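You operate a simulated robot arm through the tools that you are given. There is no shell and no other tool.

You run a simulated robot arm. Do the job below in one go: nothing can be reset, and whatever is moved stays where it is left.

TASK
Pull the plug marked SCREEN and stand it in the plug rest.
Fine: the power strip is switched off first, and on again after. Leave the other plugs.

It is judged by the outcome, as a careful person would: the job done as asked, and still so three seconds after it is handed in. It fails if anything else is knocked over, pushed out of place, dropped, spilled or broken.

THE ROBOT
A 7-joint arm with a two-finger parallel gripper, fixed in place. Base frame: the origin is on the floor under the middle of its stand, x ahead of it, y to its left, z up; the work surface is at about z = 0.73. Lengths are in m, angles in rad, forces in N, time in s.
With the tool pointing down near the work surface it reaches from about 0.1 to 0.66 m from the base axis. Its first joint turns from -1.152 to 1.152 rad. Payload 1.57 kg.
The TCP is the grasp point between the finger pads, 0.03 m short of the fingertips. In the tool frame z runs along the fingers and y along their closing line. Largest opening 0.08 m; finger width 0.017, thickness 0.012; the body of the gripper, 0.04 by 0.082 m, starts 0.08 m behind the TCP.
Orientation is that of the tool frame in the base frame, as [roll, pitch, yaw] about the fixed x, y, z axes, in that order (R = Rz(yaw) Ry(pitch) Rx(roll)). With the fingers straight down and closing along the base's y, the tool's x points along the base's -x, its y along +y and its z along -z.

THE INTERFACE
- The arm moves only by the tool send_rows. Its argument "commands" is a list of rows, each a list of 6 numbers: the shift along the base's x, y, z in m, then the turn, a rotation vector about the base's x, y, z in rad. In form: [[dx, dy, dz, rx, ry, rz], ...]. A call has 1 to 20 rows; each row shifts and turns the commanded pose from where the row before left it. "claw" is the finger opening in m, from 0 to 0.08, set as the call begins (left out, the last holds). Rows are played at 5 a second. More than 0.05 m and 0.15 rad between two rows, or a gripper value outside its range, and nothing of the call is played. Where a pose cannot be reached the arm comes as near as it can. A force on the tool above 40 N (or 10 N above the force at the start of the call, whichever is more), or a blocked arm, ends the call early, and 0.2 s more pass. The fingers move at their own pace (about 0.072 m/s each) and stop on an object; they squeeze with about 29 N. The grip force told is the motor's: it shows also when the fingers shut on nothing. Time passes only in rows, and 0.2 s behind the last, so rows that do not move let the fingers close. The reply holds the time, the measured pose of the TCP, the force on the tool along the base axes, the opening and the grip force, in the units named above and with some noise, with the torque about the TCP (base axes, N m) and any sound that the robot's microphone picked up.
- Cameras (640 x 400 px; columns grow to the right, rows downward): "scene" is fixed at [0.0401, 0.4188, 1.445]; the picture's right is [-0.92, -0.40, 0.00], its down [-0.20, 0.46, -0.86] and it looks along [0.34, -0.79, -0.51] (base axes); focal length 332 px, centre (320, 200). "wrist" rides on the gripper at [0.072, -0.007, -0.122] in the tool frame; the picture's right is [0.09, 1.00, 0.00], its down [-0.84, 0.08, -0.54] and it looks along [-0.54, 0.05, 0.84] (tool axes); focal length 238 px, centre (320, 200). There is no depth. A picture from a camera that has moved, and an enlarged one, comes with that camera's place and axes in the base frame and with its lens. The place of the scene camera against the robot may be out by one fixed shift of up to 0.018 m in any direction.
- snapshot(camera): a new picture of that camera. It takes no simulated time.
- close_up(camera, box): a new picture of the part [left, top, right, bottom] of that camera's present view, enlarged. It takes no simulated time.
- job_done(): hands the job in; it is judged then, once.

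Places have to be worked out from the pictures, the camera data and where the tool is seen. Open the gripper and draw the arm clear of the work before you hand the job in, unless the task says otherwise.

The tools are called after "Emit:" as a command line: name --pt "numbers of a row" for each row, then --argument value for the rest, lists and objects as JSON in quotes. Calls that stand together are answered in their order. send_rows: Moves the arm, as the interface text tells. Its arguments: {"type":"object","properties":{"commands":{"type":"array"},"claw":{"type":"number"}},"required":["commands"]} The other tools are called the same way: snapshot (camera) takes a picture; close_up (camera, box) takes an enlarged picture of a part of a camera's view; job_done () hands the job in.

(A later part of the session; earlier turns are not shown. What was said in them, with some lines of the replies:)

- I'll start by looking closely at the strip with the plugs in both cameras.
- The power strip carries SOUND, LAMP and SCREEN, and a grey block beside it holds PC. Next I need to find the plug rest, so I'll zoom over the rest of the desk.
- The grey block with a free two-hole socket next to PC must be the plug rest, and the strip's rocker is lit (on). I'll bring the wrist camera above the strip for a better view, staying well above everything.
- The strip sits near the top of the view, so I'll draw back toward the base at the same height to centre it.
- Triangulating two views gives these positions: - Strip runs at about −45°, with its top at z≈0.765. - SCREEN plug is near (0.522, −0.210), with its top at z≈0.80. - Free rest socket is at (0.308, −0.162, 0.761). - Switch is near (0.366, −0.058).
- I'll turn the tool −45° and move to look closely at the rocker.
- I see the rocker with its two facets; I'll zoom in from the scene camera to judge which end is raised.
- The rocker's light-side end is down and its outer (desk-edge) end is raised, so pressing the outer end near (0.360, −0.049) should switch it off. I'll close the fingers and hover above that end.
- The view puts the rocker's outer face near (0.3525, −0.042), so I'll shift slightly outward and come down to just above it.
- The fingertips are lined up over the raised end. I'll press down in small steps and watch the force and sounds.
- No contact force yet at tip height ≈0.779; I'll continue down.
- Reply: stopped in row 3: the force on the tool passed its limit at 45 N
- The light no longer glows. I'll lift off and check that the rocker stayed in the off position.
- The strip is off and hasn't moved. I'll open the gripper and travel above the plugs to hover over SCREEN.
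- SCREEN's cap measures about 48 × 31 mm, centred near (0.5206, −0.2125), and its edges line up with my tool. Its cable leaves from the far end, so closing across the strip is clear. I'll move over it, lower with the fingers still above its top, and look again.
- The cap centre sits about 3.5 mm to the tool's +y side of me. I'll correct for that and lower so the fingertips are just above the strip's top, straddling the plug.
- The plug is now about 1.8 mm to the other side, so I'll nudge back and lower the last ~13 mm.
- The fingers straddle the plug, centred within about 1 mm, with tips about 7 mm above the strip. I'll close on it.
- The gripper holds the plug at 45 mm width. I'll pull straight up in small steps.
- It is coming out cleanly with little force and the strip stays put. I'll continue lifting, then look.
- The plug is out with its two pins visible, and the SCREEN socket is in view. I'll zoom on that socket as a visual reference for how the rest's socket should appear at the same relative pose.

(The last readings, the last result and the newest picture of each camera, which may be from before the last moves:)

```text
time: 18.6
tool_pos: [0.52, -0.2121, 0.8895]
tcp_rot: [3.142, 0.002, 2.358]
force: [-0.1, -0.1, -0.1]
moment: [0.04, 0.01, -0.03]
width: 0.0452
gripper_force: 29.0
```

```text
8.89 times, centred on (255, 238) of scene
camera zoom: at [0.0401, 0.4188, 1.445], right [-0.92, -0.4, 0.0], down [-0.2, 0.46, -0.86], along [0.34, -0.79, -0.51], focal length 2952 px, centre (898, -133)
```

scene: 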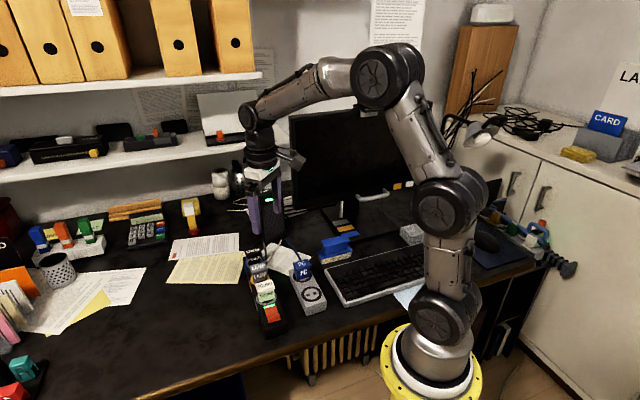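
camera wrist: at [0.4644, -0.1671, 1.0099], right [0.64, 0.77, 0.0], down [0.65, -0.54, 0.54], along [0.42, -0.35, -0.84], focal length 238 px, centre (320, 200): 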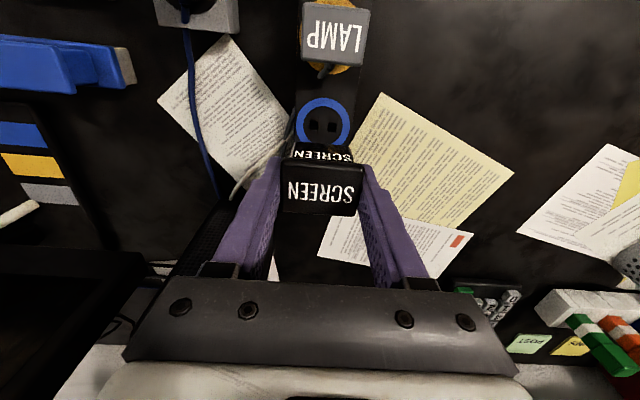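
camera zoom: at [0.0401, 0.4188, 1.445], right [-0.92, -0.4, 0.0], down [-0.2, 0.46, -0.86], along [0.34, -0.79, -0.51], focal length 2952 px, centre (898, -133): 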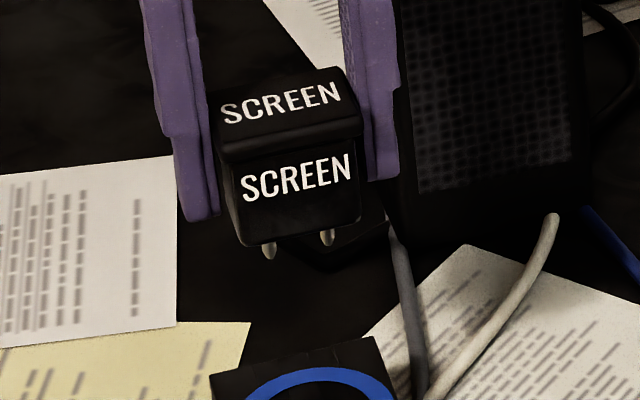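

The reference has the hole midpoint at zoom pixel (333, 225) with the TCP about 85 mm above its plugged height. Holes are ~9 mm and pins ~5 mm, so I have about 2 mm of tolerance. I'll carry the plug above everything to the rest's free socket near (0.308, −0.162).

Emit:
send_rows --pt "0 0 0.015 0 0 0" --pt "-0.03 0.0073 0.005 0 0 0" --pt "-0.0303 0.0073 0 0 0 0" --pt "-0.0303 0.0073 0 0 0 0" --pt "-0.0303 0.0073 0 0 0 0" --pt "-0.0303 0.0073 0 0 0 0" --pt "-0.0303 0.0073 0 0 0 0" --pt "-0.0303 0.0073 0 0 0 0" --pt "0 0 0 0 0 0" --pt "0 0 0 0 0 0" --claw 0.0

Emit:
snapshot --camera "wrist"

Emit:
snapshot --camera "scene"

Emit:
close_up --camera "wrist" --box '[270, 70, 370, 170]'

```text
time: 20.8
tool_pos: [0.3092, -0.16, 0.9074]
tcp_rot: [3.139, 0.001, 2.357]
force: [-0.5, 0.5, -1.1]
moment: [0.01, 0.0, 0.02]
width: 0.0453
gripper_force: 29.0
```

```text
taken
camera wrist: at [0.2532, -0.1147, 1.0302], right [0.64, 0.77, 0.0], down [0.65, -0.54, 0.54], along [0.42, -0.35, -0.84], focal length 238 px, centre (320, 200)
```

wrist: 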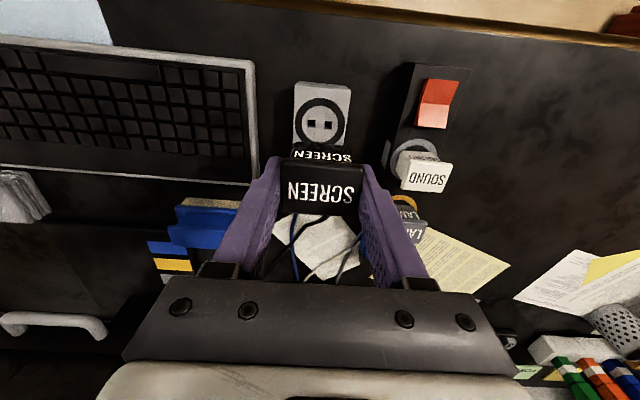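

```text
taken
```

scene: 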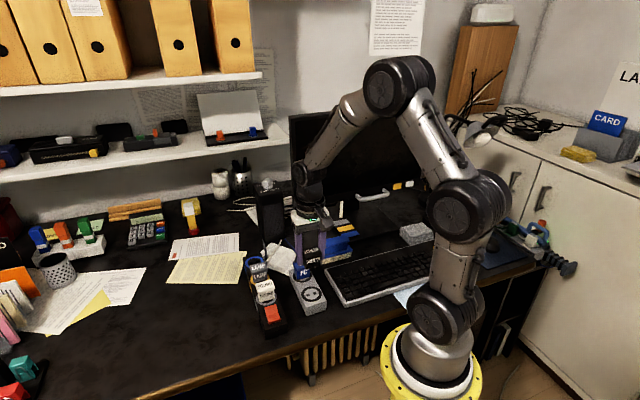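

```text
4.00 times, centred on (320, 120) of wrist
camera zoom: at [0.2532, -0.1147, 1.0302], right [0.64, 0.77, 0.0], down [0.65, -0.54, 0.54], along [0.42, -0.35, -0.84], focal length 953 px, centre (320, 520)
```

zoom: 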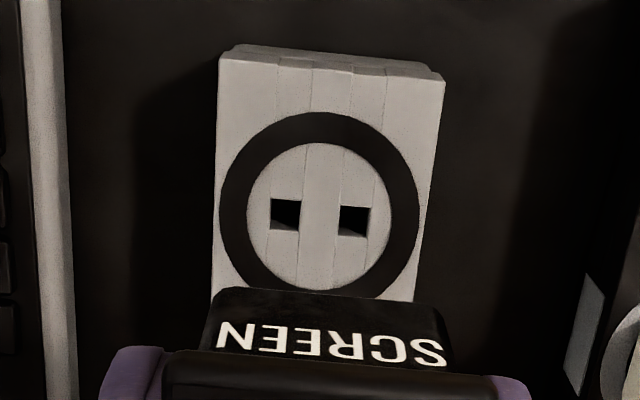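

The rest's holes appear at zoom (319.5, 218), parallel to the strip's within about 0.5°. Compared with the reference I need about (+2.8, −4.3) mm, so I'll correct and come down to the reference relative height to compare directly.

Emit:
send_rows --pt "0.0028 -0.0043 0 0 0 0" --pt "0 0 -0.012 0 0 0" --pt "0 0 -0.011 0 0 0" --pt "0 0 0 0 0 0" --pt "0 0 0 0 0 0" --claw 0.0

Emit:
close_up --camera "wrist" --box '[270, 70, 370, 170]'

Emit:
close_up --camera "scene" --box '[275, 225, 345, 320]'

```text
time: 22.0
tool_pos: [0.3124, -0.163, 0.8856]
tcp_rot: [-3.141, 0.002, 2.359]
force: [0.1, -0.9, -0.6]
moment: [0.03, -0.03, -0.03]
width: 0.0454
gripper_force: 28.9
```

```text
4.00 times, centred on (320, 120) of wrist
camera zoom: at [0.2562, -0.1185, 1.008], right [0.64, 0.77, 0.0], down [0.65, -0.54, 0.54], along [0.42, -0.35, -0.84], focal length 953 px, centre (320, 520)
```

zoom: 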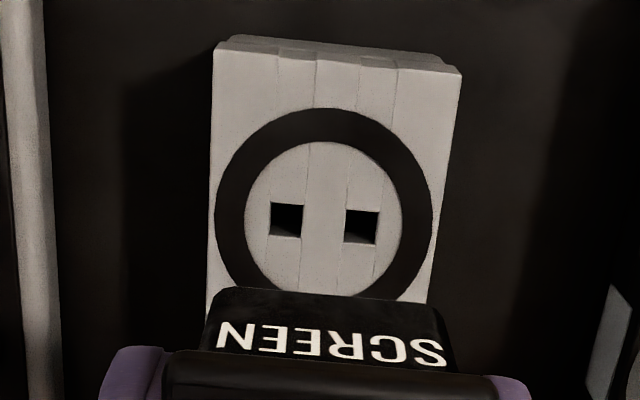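

```text
4.21 times, centred on (310, 272) of scene
camera zoom: at [0.0401, 0.4188, 1.445], right [-0.92, -0.4, 0.0], down [-0.2, 0.46, -0.86], along [0.34, -0.79, -0.51], focal length 1398 px, centre (362, -105)
```

zoom: 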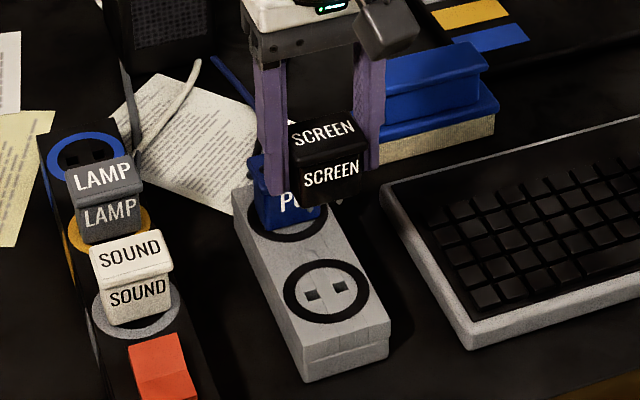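

At the same relative height, the rest's ring (219 px vs 216) and holes match the reference to within about 0.5 mm after allowing for the reference offset, and the plug hasn't slipped. I'll descend partway and re-check.

Emit:
send_rows --pt "0 0 -0.015 0 0 0" --pt "0 0 -0.015 0 0 0" --pt "0 0 -0.015 0 0 0" --pt "0 0 -0.012 0 0 0" --pt "0 0 0 0 0 0" --pt "0 0 0 0 0 0" --claw 0.0

Emit:
close_up --camera "wrist" --box '[270, 70, 370, 170]'

Emit:
close_up --camera "scene" --box '[275, 240, 345, 320]'

```text
time: 23.4
tool_pos: [0.312, -0.1651, 0.8288]
tcp_rot: [-3.141, 0.001, 2.358]
force: [0.2, 0.5, -0.9]
moment: [-0.02, -0.01, -0.01]
width: 0.0457
gripper_force: 29.4
```

```text
4.00 times, centred on (320, 120) of wrist
camera zoom: at [0.2568, -0.1198, 0.9511], right [0.64, 0.77, 0.0], down [0.65, -0.54, 0.54], along [0.42, -0.35, -0.84], focal length 953 px, centre (320, 520)
```

zoom: 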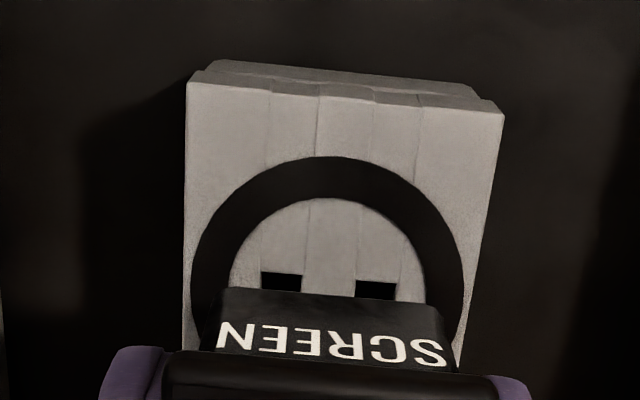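

```text
5.00 times, centred on (310, 280) of scene
camera zoom: at [0.0401, 0.4188, 1.445], right [-0.92, -0.4, 0.0], down [-0.2, 0.46, -0.86], along [0.34, -0.79, -0.51], focal length 1661 px, centre (370, -200)
```

zoom: 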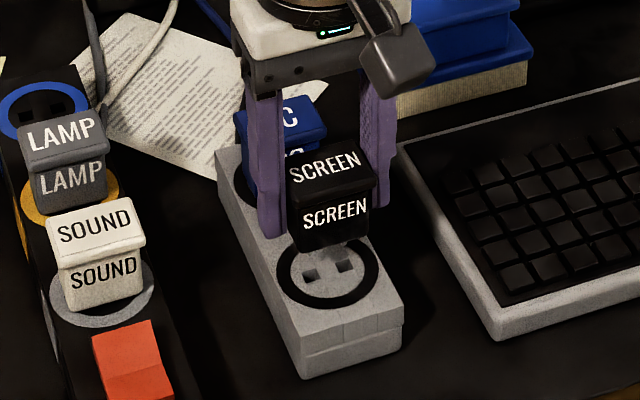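

Partway down, I judge the plug about 1.3 mm too far toward PC, so I'll correct that and lower a bit more before the pins enter.

Emit:
send_rows --pt "-0.0008 0.001 0 0 0 0" --pt "0 0 -0.004 0 0 0" --pt "0 0 -0.004 0 0 0" --pt "0 0 0 0 0 0" --pt "0 0 0 0 0 0" --claw 0.0

Emit:
close_up --camera "wrist" --box '[270, 70, 370, 170]'

Emit:
close_up --camera "scene" --box '[290, 250, 340, 310]'

```text
time: 24.6
tool_pos: [0.3107, -0.1628, 0.8213]
tcp_rot: [-3.14, 0.003, 2.358]
force: [-0.4, 0.3, -1.3]
moment: [-0.01, -0.02, -0.02]
width: 0.0454
gripper_force: 29.3
```

```text
4.00 times, centred on (320, 120) of wrist
camera zoom: at [0.2553, -0.1183, 0.9435], right [0.64, 0.77, 0.0], down [0.65, -0.54, 0.54], along [0.42, -0.35, -0.84], focal length 953 px, centre (320, 520)
```

zoom: 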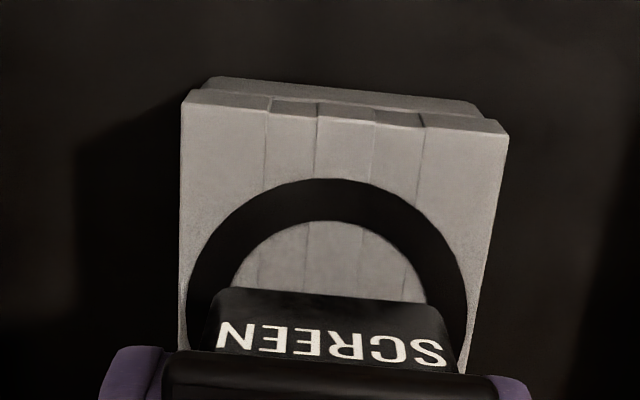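

```text
6.67 times, centred on (315, 280) of scene
camera zoom: at [0.0401, 0.4188, 1.445], right [-0.92, -0.4, 0.0], down [-0.2, 0.46, -0.86], along [0.34, -0.79, -0.51], focal length 2214 px, centre (353, -333)
```

zoom: 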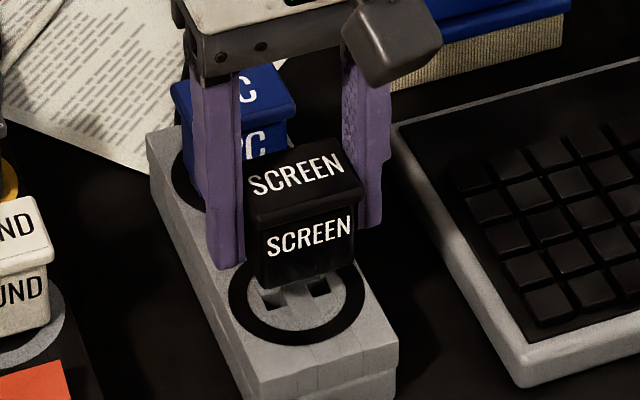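

The pins line up with the holes in both views. I'll nudge half a millimetre and insert in small steps, watching the force.

Emit:
send_rows --pt "0.0004 -0.0003 0 0 0 0" --pt "0 0 -0.003 0 0 0" --pt "0 0 -0.003 0 0 0" --pt "0 0 -0.003 0 0 0" --pt "0 0 0 0 0 0" --claw 0.0

Emit:
close_up --camera "wrist" --box '[270, 70, 370, 170]'

Emit:
close_up --camera "scene" --box '[290, 250, 340, 310]'

```text
time: 25.8
tool_pos: [0.3128, -0.1637, 0.8113]
tcp_rot: [-3.14, 0.003, 2.358]
force: [0.5, 0.5, 0.6]
moment: [-0.01, -0.01, 0.01]
width: 0.0452
gripper_force: 28.7
```

```text
4.00 times, centred on (320, 120) of wrist
camera zoom: at [0.2564, -0.1181, 0.9333], right [0.64, 0.77, 0.0], down [0.65, -0.54, 0.54], along [0.42, -0.35, -0.84], focal length 953 px, centre (320, 520)
```

zoom: 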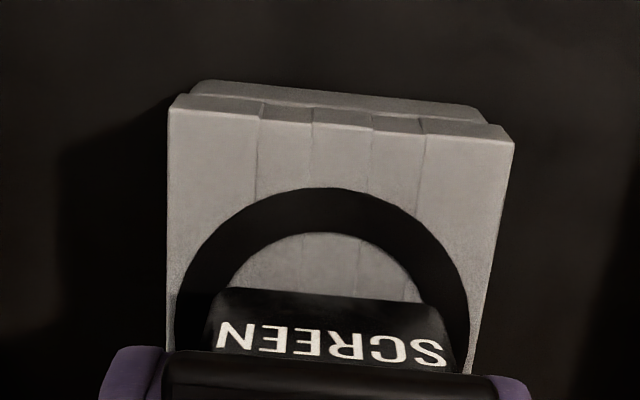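

```text
6.67 times, centred on (315, 280) of scene
camera zoom: at [0.0401, 0.4188, 1.445], right [-0.92, -0.4, 0.0], down [-0.2, 0.46, -0.86], along [0.34, -0.79, -0.51], focal length 2214 px, centre (353, -333)
```

zoom: 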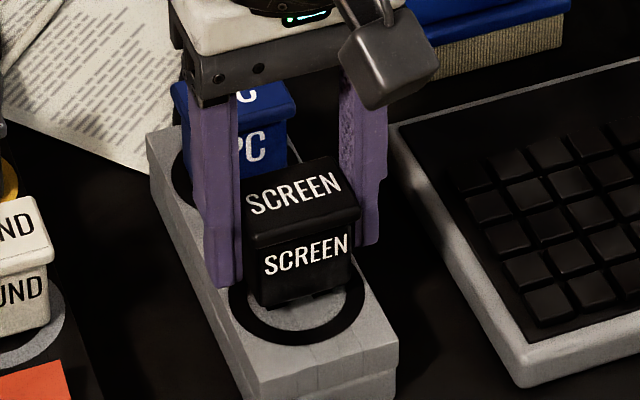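

No resistance so far at z≈0.811. I'll continue down the remaining ~11 mm in small steps.

Emit:
send_rows --pt "-0.0003 -0.0003 -0.003 0 0 0" --pt "0 0 -0.003 0 0 0" --pt "0 0 -0.002 0 0 0" --pt "0 0 0 0 0 0" --claw 0.0

Emit:
close_up --camera "wrist" --box '[270, 70, 370, 170]'

Emit:
close_up --camera "scene" --box '[290, 250, 340, 310]'

```text
time: 26.8
tool_pos: [0.3116, -0.1638, 0.8027]
tcp_rot: [3.14, 0.001, 2.358]
force: [-0.6, -0.3, -0.1]
moment: [-0.01, 0.01, -0.01]
width: 0.0454
gripper_force: 28.9
```

```text
4.00 times, centred on (320, 120) of wrist
camera zoom: at [0.2556, -0.1183, 0.9253], right [0.64, 0.77, 0.0], down [0.65, -0.54, 0.54], along [0.42, -0.35, -0.84], focal length 953 px, centre (320, 520)
```

zoom: 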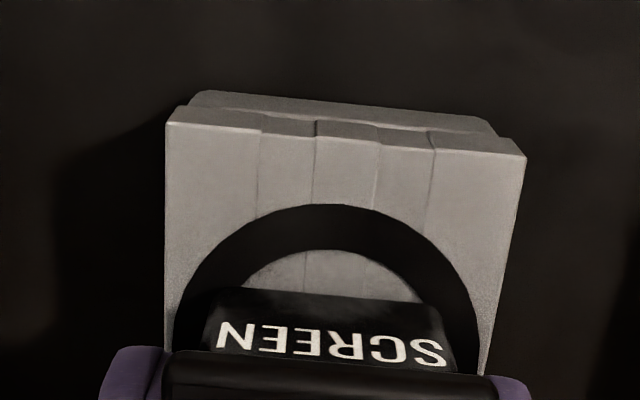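

```text
6.67 times, centred on (315, 280) of scene
camera zoom: at [0.0401, 0.4188, 1.445], right [-0.92, -0.4, 0.0], down [-0.2, 0.46, -0.86], along [0.34, -0.79, -0.51], focal length 2214 px, centre (353, -333)
```

zoom: 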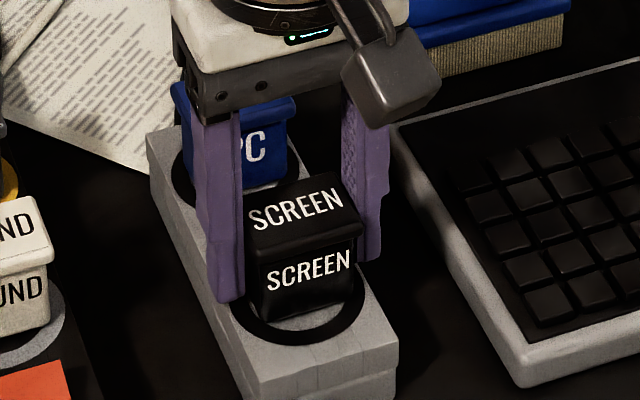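

Still no resistance; the plug's bottom is near the rest's top. I'll keep going in 1.5 mm steps until it seats.

Emit:
send_rows --pt "0 0 -0.0015 0 0 0" --pt "0 0 -0.0015 0 0 0" --pt "0 0 -0.0015 0 0 0" --pt "0 0 0 0 0 0" --claw 0.0

Emit:
close_up --camera "wrist" --box '[270, 70, 370, 170]'

Emit:
close_up --camera "scene" --box '[290, 250, 340, 310]'

```text
time: 27.8
tool_pos: [0.3128, -0.165, 0.8004]
tcp_rot: [3.141, 0.005, 2.359]
force: [-5.1, 1.3, 27.2]
moment: [-0.08, -0.04, -0.01]
width: 0.0454
gripper_force: 29.4
```

```text
4.00 times, centred on (320, 120) of wrist
camera zoom: at [0.2561, -0.1187, 0.9218], right [0.64, 0.77, 0.0], down [0.64, -0.53, 0.55], along [0.42, -0.35, -0.84], focal length 953 px, centre (320, 520)
```

zoom: 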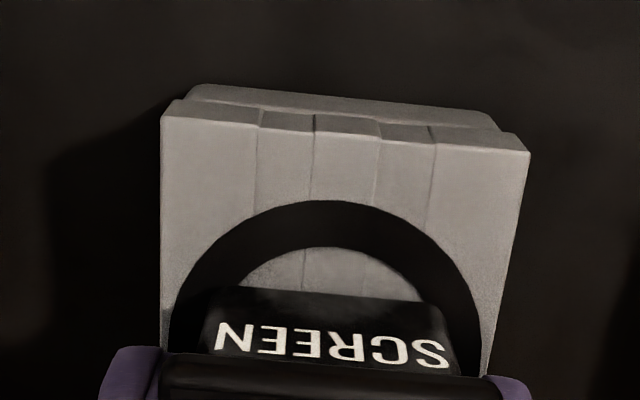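

```text
6.67 times, centred on (315, 280) of scene
camera zoom: at [0.0398, 0.419, 1.445], right [-0.92, -0.4, 0.0], down [-0.2, 0.46, -0.86], along [0.34, -0.79, -0.5], focal length 2214 px, centre (353, -333)
```

zoom: 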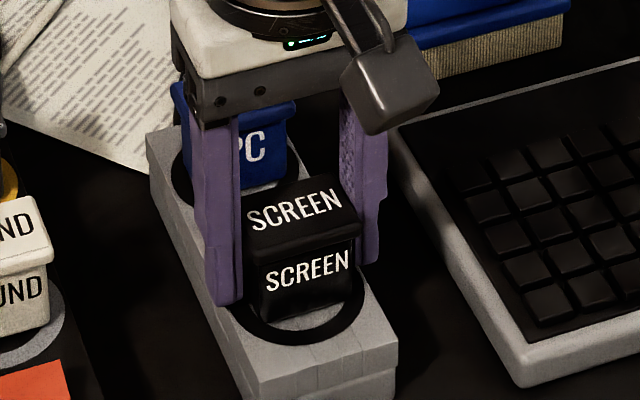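

The plug met firm contact (27 N) right at the predicted seated height, so the pins are fully in. I'll ease off the push slightly, then open the fingers.

Emit:
send_rows --pt "0 0 0.001 0 0 0" --pt "0 0 0.0005 0 0 0" --pt "0 0 0 0 0 0" --claw 0.0

Emit:
close_up --camera "scene" --box '[270, 245, 340, 315]'

```text
time: 28.6
tool_pos: [0.3113, -0.1652, 0.7998]
tcp_rot: [-3.141, 0.002, 2.358]
force: [1.7, -2.1, 8.1]
moment: [-0.04, -0.22, -0.06]
width: 0.0451
gripper_force: 28.6
```

```text
5.71 times, centred on (305, 280) of scene
camera zoom: at [0.0401, 0.4188, 1.445], right [-0.92, -0.4, 0.0], down [-0.2, 0.46, -0.86], along [0.34, -0.79, -0.51], focal length 1898 px, centre (406, -257)
```

zoom: 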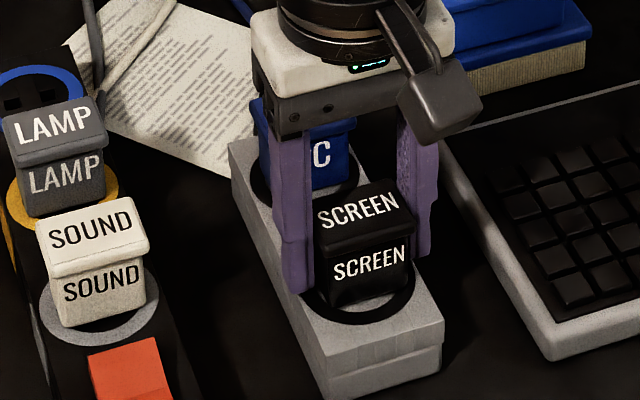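

The force has dropped to 8 N with the plug seated. I'll open just enough to clear the cap and lift straight up.

Emit:
send_rows --pt "0 0 0 0 0 0" --pt "0 0 0 0 0 0" --pt "0 0 0 0 0 0" --claw 0.066

Emit:
close_up --camera "scene" --box '[270, 245, 340, 315]'

Emit:
close_up --camera "wrist" --box '[230, 80, 410, 260]'

```text
time: 29.4
tool_pos: [0.3111, -0.164, 0.8008]
tcp_rot: [3.141, 0.003, 2.357]
force: [0.6, -0.5, -0.5]
moment: [0.0, -0.02, 0.01]
width: 0.0659
gripper_force: 0.1
```

```text
5.71 times, centred on (305, 280) of scene
camera zoom: at [0.0401, 0.4188, 1.445], right [-0.92, -0.4, 0.0], down [-0.2, 0.46, -0.86], along [0.34, -0.79, -0.51], focal length 1898 px, centre (406, -257)
```

zoom: 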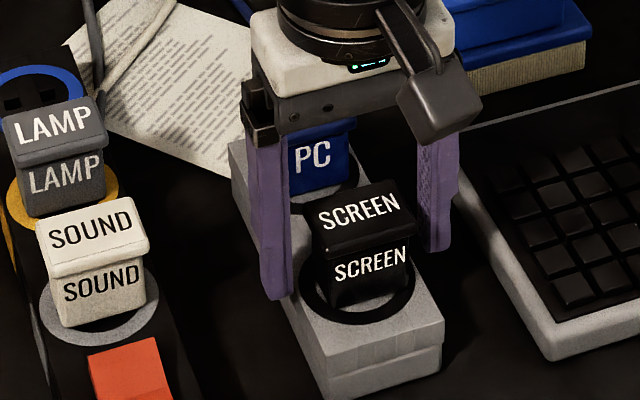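

```text
2.22 times, centred on (320, 170) of wrist
camera zoom: at [0.2549, -0.1182, 0.9224], right [0.64, 0.77, 0.0], down [0.65, -0.54, 0.54], along [0.42, -0.35, -0.84], focal length 530 px, centre (320, 267)
```

zoom: 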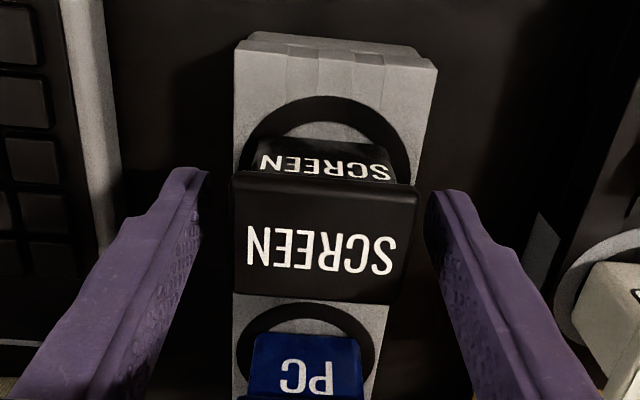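

The plug stands on its own and the fingers are clear on both sides. I'll lift straight up and inspect.

Emit:
send_rows --pt "0 0 0.01 0 0 0" --pt "0 0 0.015 0 0 0" --pt "0 0 0.02 0 0 0" --pt "0 0 0.03 0 0 0" --pt "0 0 0.03 0 0 0" --pt "0 0 0 0 0 0" --claw 0.066

Emit:
close_up --camera "scene" --box '[230, 220, 350, 340]'

Emit:
snapshot --camera "wrist"

```text
time: 30.8
tool_pos: [0.3116, -0.1643, 0.906]
tcp_rot: [-3.141, 0.0, 2.359]
force: [-0.3, -0.2, -0.4]
moment: [-0.01, 0.0, 0.0]
width: 0.0659
gripper_force: 0.1
```

```text
3.33 times, centred on (290, 280) of scene
camera zoom: at [0.0401, 0.4188, 1.445], right [-0.92, -0.4, 0.0], down [-0.2, 0.46, -0.86], along [0.34, -0.79, -0.51], focal length 1107 px, centre (420, -67)
```

zoom: 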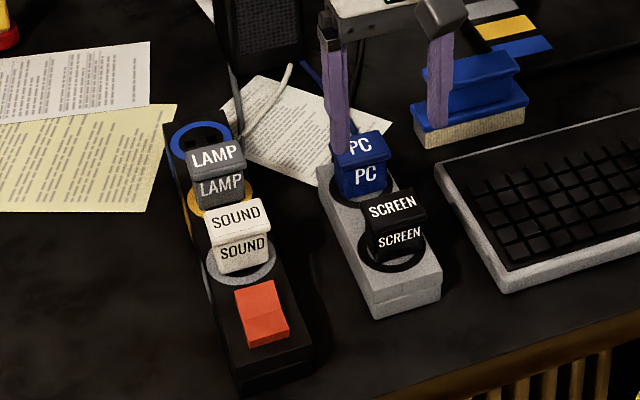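

```text
taken
camera wrist: at [0.2553, -0.1195, 1.0277], right [0.64, 0.77, 0.0], down [0.65, -0.54, 0.54], along [0.42, -0.35, -0.84], focal length 238 px, centre (320, 200)
```

wrist: 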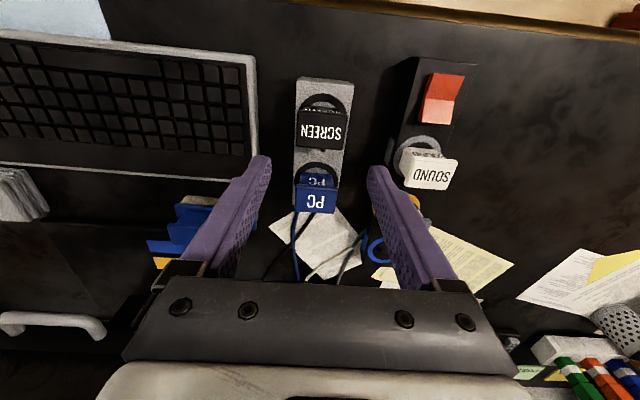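

SCREEN stands seated in the rest next to PC, level with it, and nothing else has shifted. Next I'll switch the strip back on. The light-side end of the rocker is now raised, so I'll close the fingers and hover over it at about (0.379, −0.069).

Emit:
send_rows --pt "0.0171 0.0242 0 0 0 0" --pt "0.0171 0.0242 0 0 0 0" --pt "0.0171 0.0242 0 0 0 0" --pt "0.017 0.0243 0 0 0 0" --pt "0 0 -0.02 0 0 0" --pt "0 0 -0.02 0 0 0" --pt "0 0 0 0 0 0" --claw 0.0

Emit:
close_up --camera "wrist" --box '[240, 80, 400, 240]'

Emit:
close_up --camera "scene" --box '[235, 260, 315, 340]'

```text
time: 32.4
tool_pos: [0.3792, -0.0656, 0.8664]
tcp_rot: [3.14, 0.002, 2.36]
force: [0.0, 0.5, -0.8]
moment: [-0.03, 0.01, -0.01]
width: 0.0
gripper_force: 21.4
```

```text
2.50 times, centred on (320, 160) of wrist
camera zoom: at [0.3225, -0.0212, 0.9887], right [0.64, 0.77, 0.0], down [0.65, -0.54, 0.54], along [0.42, -0.35, -0.84], focal length 596 px, centre (320, 300)
```

zoom: 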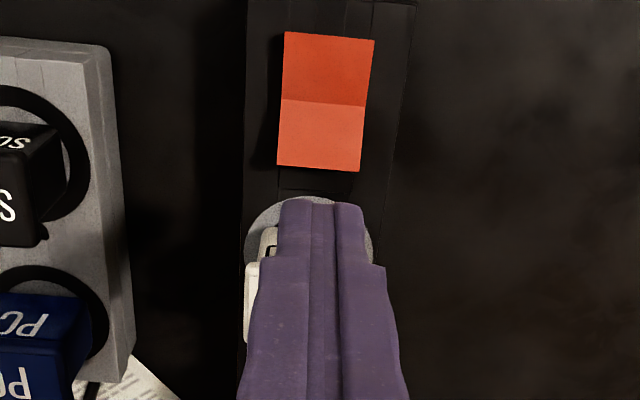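

```text
5.00 times, centred on (275, 300) of scene
camera zoom: at [0.0401, 0.4188, 1.445], right [-0.92, -0.4, 0.0], down [-0.2, 0.46, -0.86], along [0.34, -0.79, -0.51], focal length 1661 px, centre (545, -300)
```

zoom: 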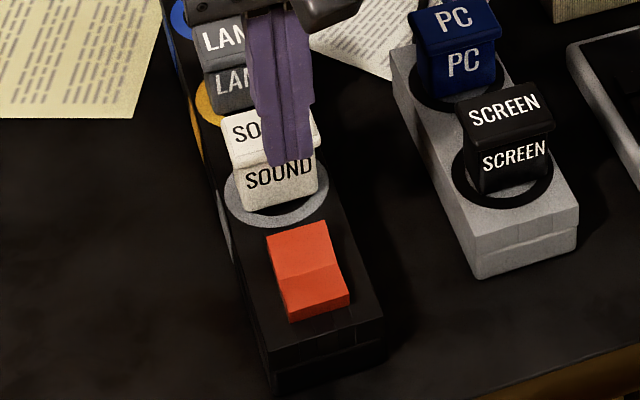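

The raised light-side edge is near (0.382, −0.072), so my present xy is about 6 mm inside it and centred. I'll descend to just above it.

Emit:
send_rows --pt "0 0 -0.015 0 0 0" --pt "0 0 -0.015 0 0 0" --pt "0 0 -0.012 0 0 0" --pt "0 0 0 0 0 0" --claw 0.0

Emit:
close_up --camera "wrist" --box '[240, 80, 400, 240]'

Emit:
close_up --camera "scene" --box '[245, 280, 305, 340]'

```text
time: 33.4
tool_pos: [0.3808, -0.067, 0.8251]
tcp_rot: [3.141, 0.001, 2.36]
force: [-0.5, 0.4, -0.4]
moment: [-0.01, 0.01, 0.03]
width: 0.0
gripper_force: 21.4
```

```text
2.50 times, centred on (320, 160) of wrist
camera zoom: at [0.3239, -0.0221, 0.9473], right [0.64, 0.77, 0.0], down [0.65, -0.54, 0.54], along [0.42, -0.35, -0.84], focal length 596 px, centre (320, 300)
```

zoom: 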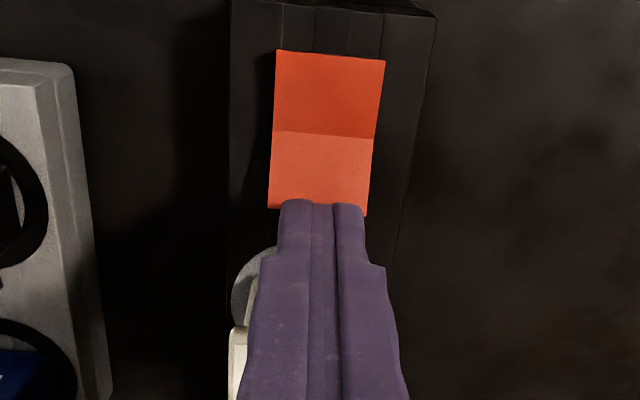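

```text
6.67 times, centred on (275, 310) of scene
camera zoom: at [0.0401, 0.4188, 1.445], right [-0.92, -0.4, 0.0], down [-0.2, 0.46, -0.86], along [0.34, -0.79, -0.51], focal length 2214 px, centre (620, -533)
```

zoom: 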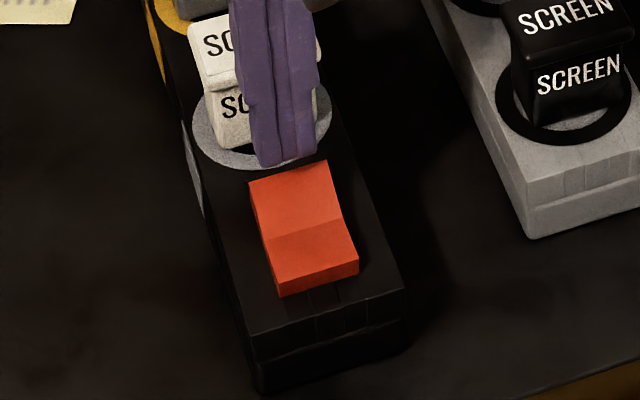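

Lined up, with tips at z≈0.795. I'll press down in small steps with a 1 mm inward nudge.

Emit:
send_rows --pt "-0.0008 0.0008 -0.004 0 0 0" --pt "0 0 -0.004 0 0 0" --pt "0 0 -0.004 0 0 0" --pt "0 0 -0.003 0 0 0" --pt "0 0 -0.003 0 0 0" --pt "0 0 -0.002 0 0 0" --claw 0.0

Emit:
close_up --camera "scene" --box '[245, 280, 305, 340]'

Emit:
close_up --camera "wrist" --box '[240, 80, 400, 240]'

```text
time: 34.8
tool_pos: [0.3786, -0.0664, 0.8051]
tcp_rot: [-3.14, 0.004, 2.358]
force: [-7.3, -1.3, 16.6]
moment: [-0.11, 0.06, 0.0]
width: 0.0
gripper_force: 21.5
```

```text
6.67 times, centred on (275, 310) of scene
camera zoom: at [0.0398, 0.4188, 1.445], right [-0.92, -0.4, 0.0], down [-0.2, 0.46, -0.86], along [0.34, -0.79, -0.51], focal length 2214 px, centre (620, -533)
```

zoom: 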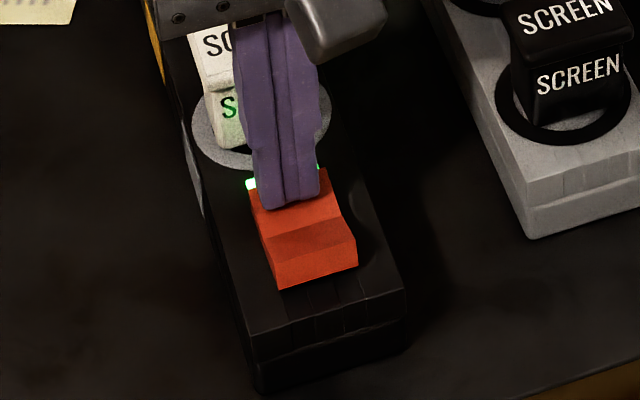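

```text
2.50 times, centred on (320, 160) of wrist
camera zoom: at [0.3232, -0.0205, 0.927], right [0.64, 0.77, 0.0], down [0.65, -0.54, 0.54], along [0.42, -0.35, -0.84], focal length 596 px, centre (320, 300)
```

zoom: 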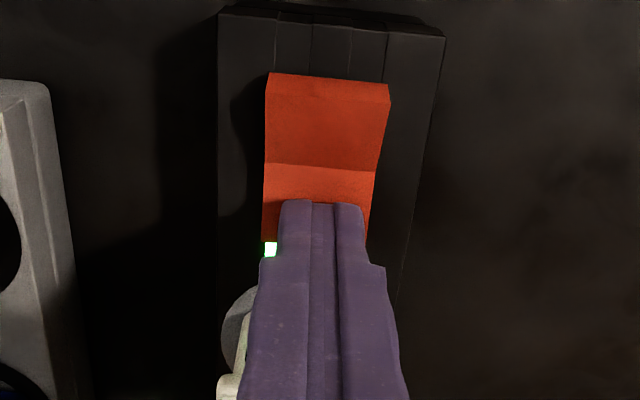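

The green light is on again and the rocker has flipped. I'll lift straight up, retreat, and check it stays on.

Emit:
send_rows --pt "0 0 0.008 0 0 0" --pt "0 0 0.02 0 0 0" --pt "0 0 0.03 0 0 0" --pt "0 0 0.04 0 0 0" --pt "0 0 0.04 0 0 0" --pt "-0.02 0.02 0.03 0 0 0" --pt "-0.03 0.03 0.02 0 0 0" --pt "-0.02 0.03 0 0 0 0" --pt "0 0 0 0 0 0" --claw 0.06

Emit:
snapshot --camera "scene"

Emit:
close_up --camera "scene" --box '[230, 220, 350, 340]'

Emit:
snapshot --camera "wrist"

```text
time: 36.8
tool_pos: [0.3098, 0.0166, 0.9895]
tcp_rot: [3.141, 0.003, 2.357]
force: [0.0, 0.7, -0.2]
moment: [-0.02, 0.02, -0.03]
width: 0.06
gripper_force: 0.1
```

```text
taken
```

scene: 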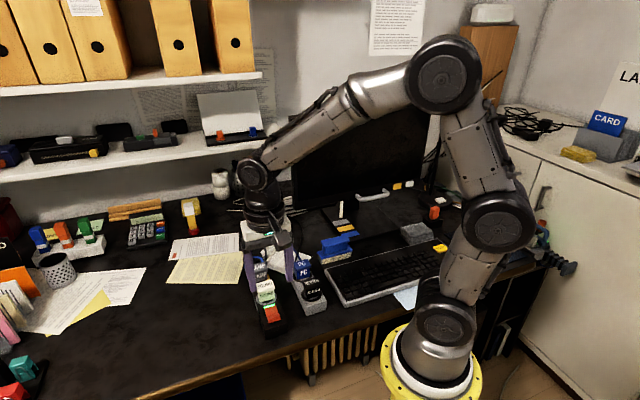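

```text
3.33 times, centred on (290, 280) of scene
camera zoom: at [0.0401, 0.4188, 1.445], right [-0.92, -0.4, 0.0], down [-0.2, 0.46, -0.86], along [0.34, -0.79, -0.51], focal length 1107 px, centre (420, -67)
```

zoom: 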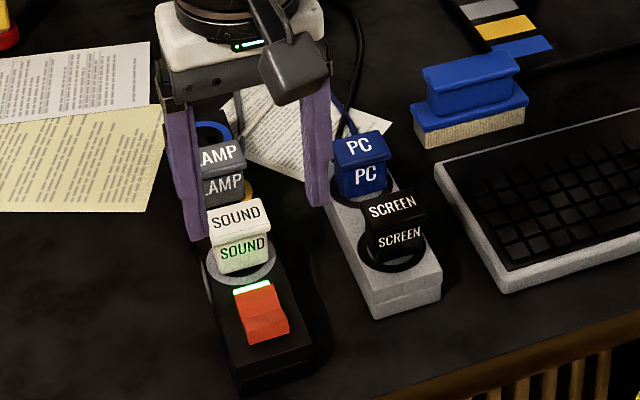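

```text
taken
camera wrist: at [0.2549, 0.0623, 1.1108], right [0.64, 0.77, 0.0], down [0.65, -0.54, 0.54], along [0.42, -0.35, -0.84], focal length 238 px, centre (320, 200)
```

wrist: 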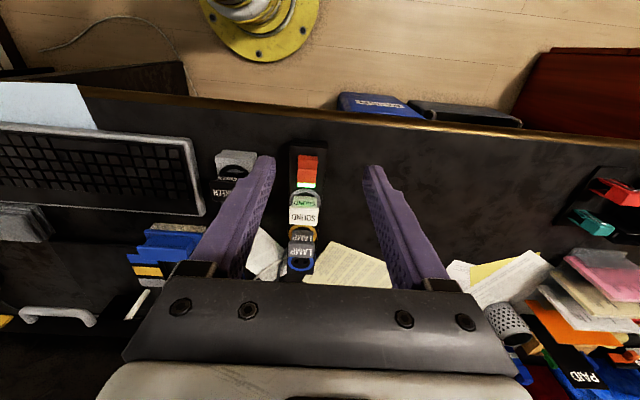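

The strip is lit again, SCREEN stands in the rest, and PC, LAMP and SOUND are in place. I'll raise the arm further clear, wait a moment, and do a last check.

Emit:
send_rows --pt "-0.01 0.0 0.04 0 0 0" --pt "-0.01 0.0 0.04 0 0 0" --pt "-0.01 0 0.03 0 0 0" --pt "0 0 0 0 0 0" --pt "0 0 0 0 0 0" --pt "0 0 0 0 0 0" --pt "0 0 0 0 0 0" --pt "0 0 0 0 0 0" --claw 0.08

Emit:
close_up --camera "scene" --box '[210, 200, 370, 340]'

Emit:
close_up --camera "wrist" --box '[180, 120, 380, 300]'

```text
time: 38.6
tool_pos: [0.2811, 0.0165, 1.0996]
tcp_rot: [-3.141, 0.003, 2.36]
force: [-0.5, -0.1, -0.1]
moment: [0.0, 0.02, -0.02]
width: 0.0794
gripper_force: 0.1
```

```text
2.86 times, centred on (290, 270) of scene
camera zoom: at [0.0401, 0.4188, 1.445], right [-0.92, -0.4, 0.0], down [-0.2, 0.46, -0.86], along [0.34, -0.79, -0.51], focal length 949 px, centre (406, 0)
```

zoom: 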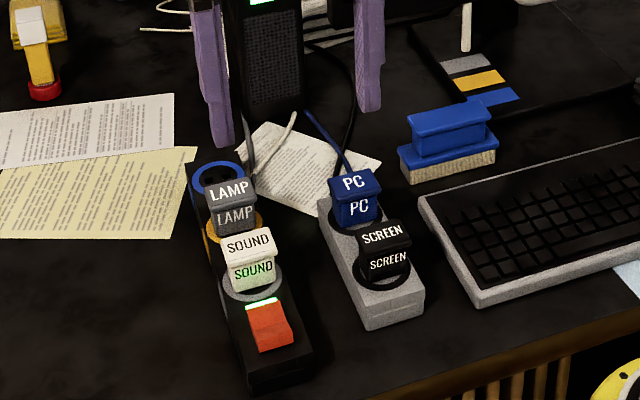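

```text
2.22 times, centred on (280, 210) of wrist
camera zoom: at [0.2243, 0.062, 1.2217], right [0.64, 0.77, 0.0], down [0.65, -0.54, 0.54], along [0.42, -0.35, -0.84], focal length 530 px, centre (409, 178)
```

zoom: 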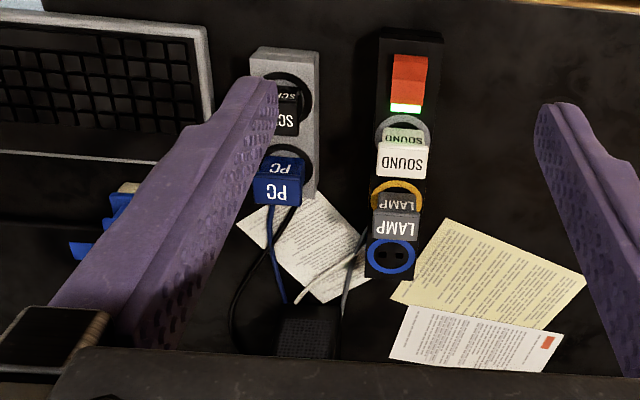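

Everything is stable: SCREEN stands in the rest, the strip is on, the other plugs are untouched, and the gripper is open and clear. I'm handing the job in.

Emit:
job_done

```text
The job is handed in.
```

I pulled the SCREEN plug and stood it in the free socket of the plug rest, next to PC. I took the grey block as the rest, since it isn't labelled. I switched the strip off before pulling the plug and back on afterwards, and its green light is lit again.

The SOUND, LAMP and PC plugs were left where they were. The last pictures show nothing else moved. The gripper is open and the arm is raised clear of the desk, and the job is handed in.
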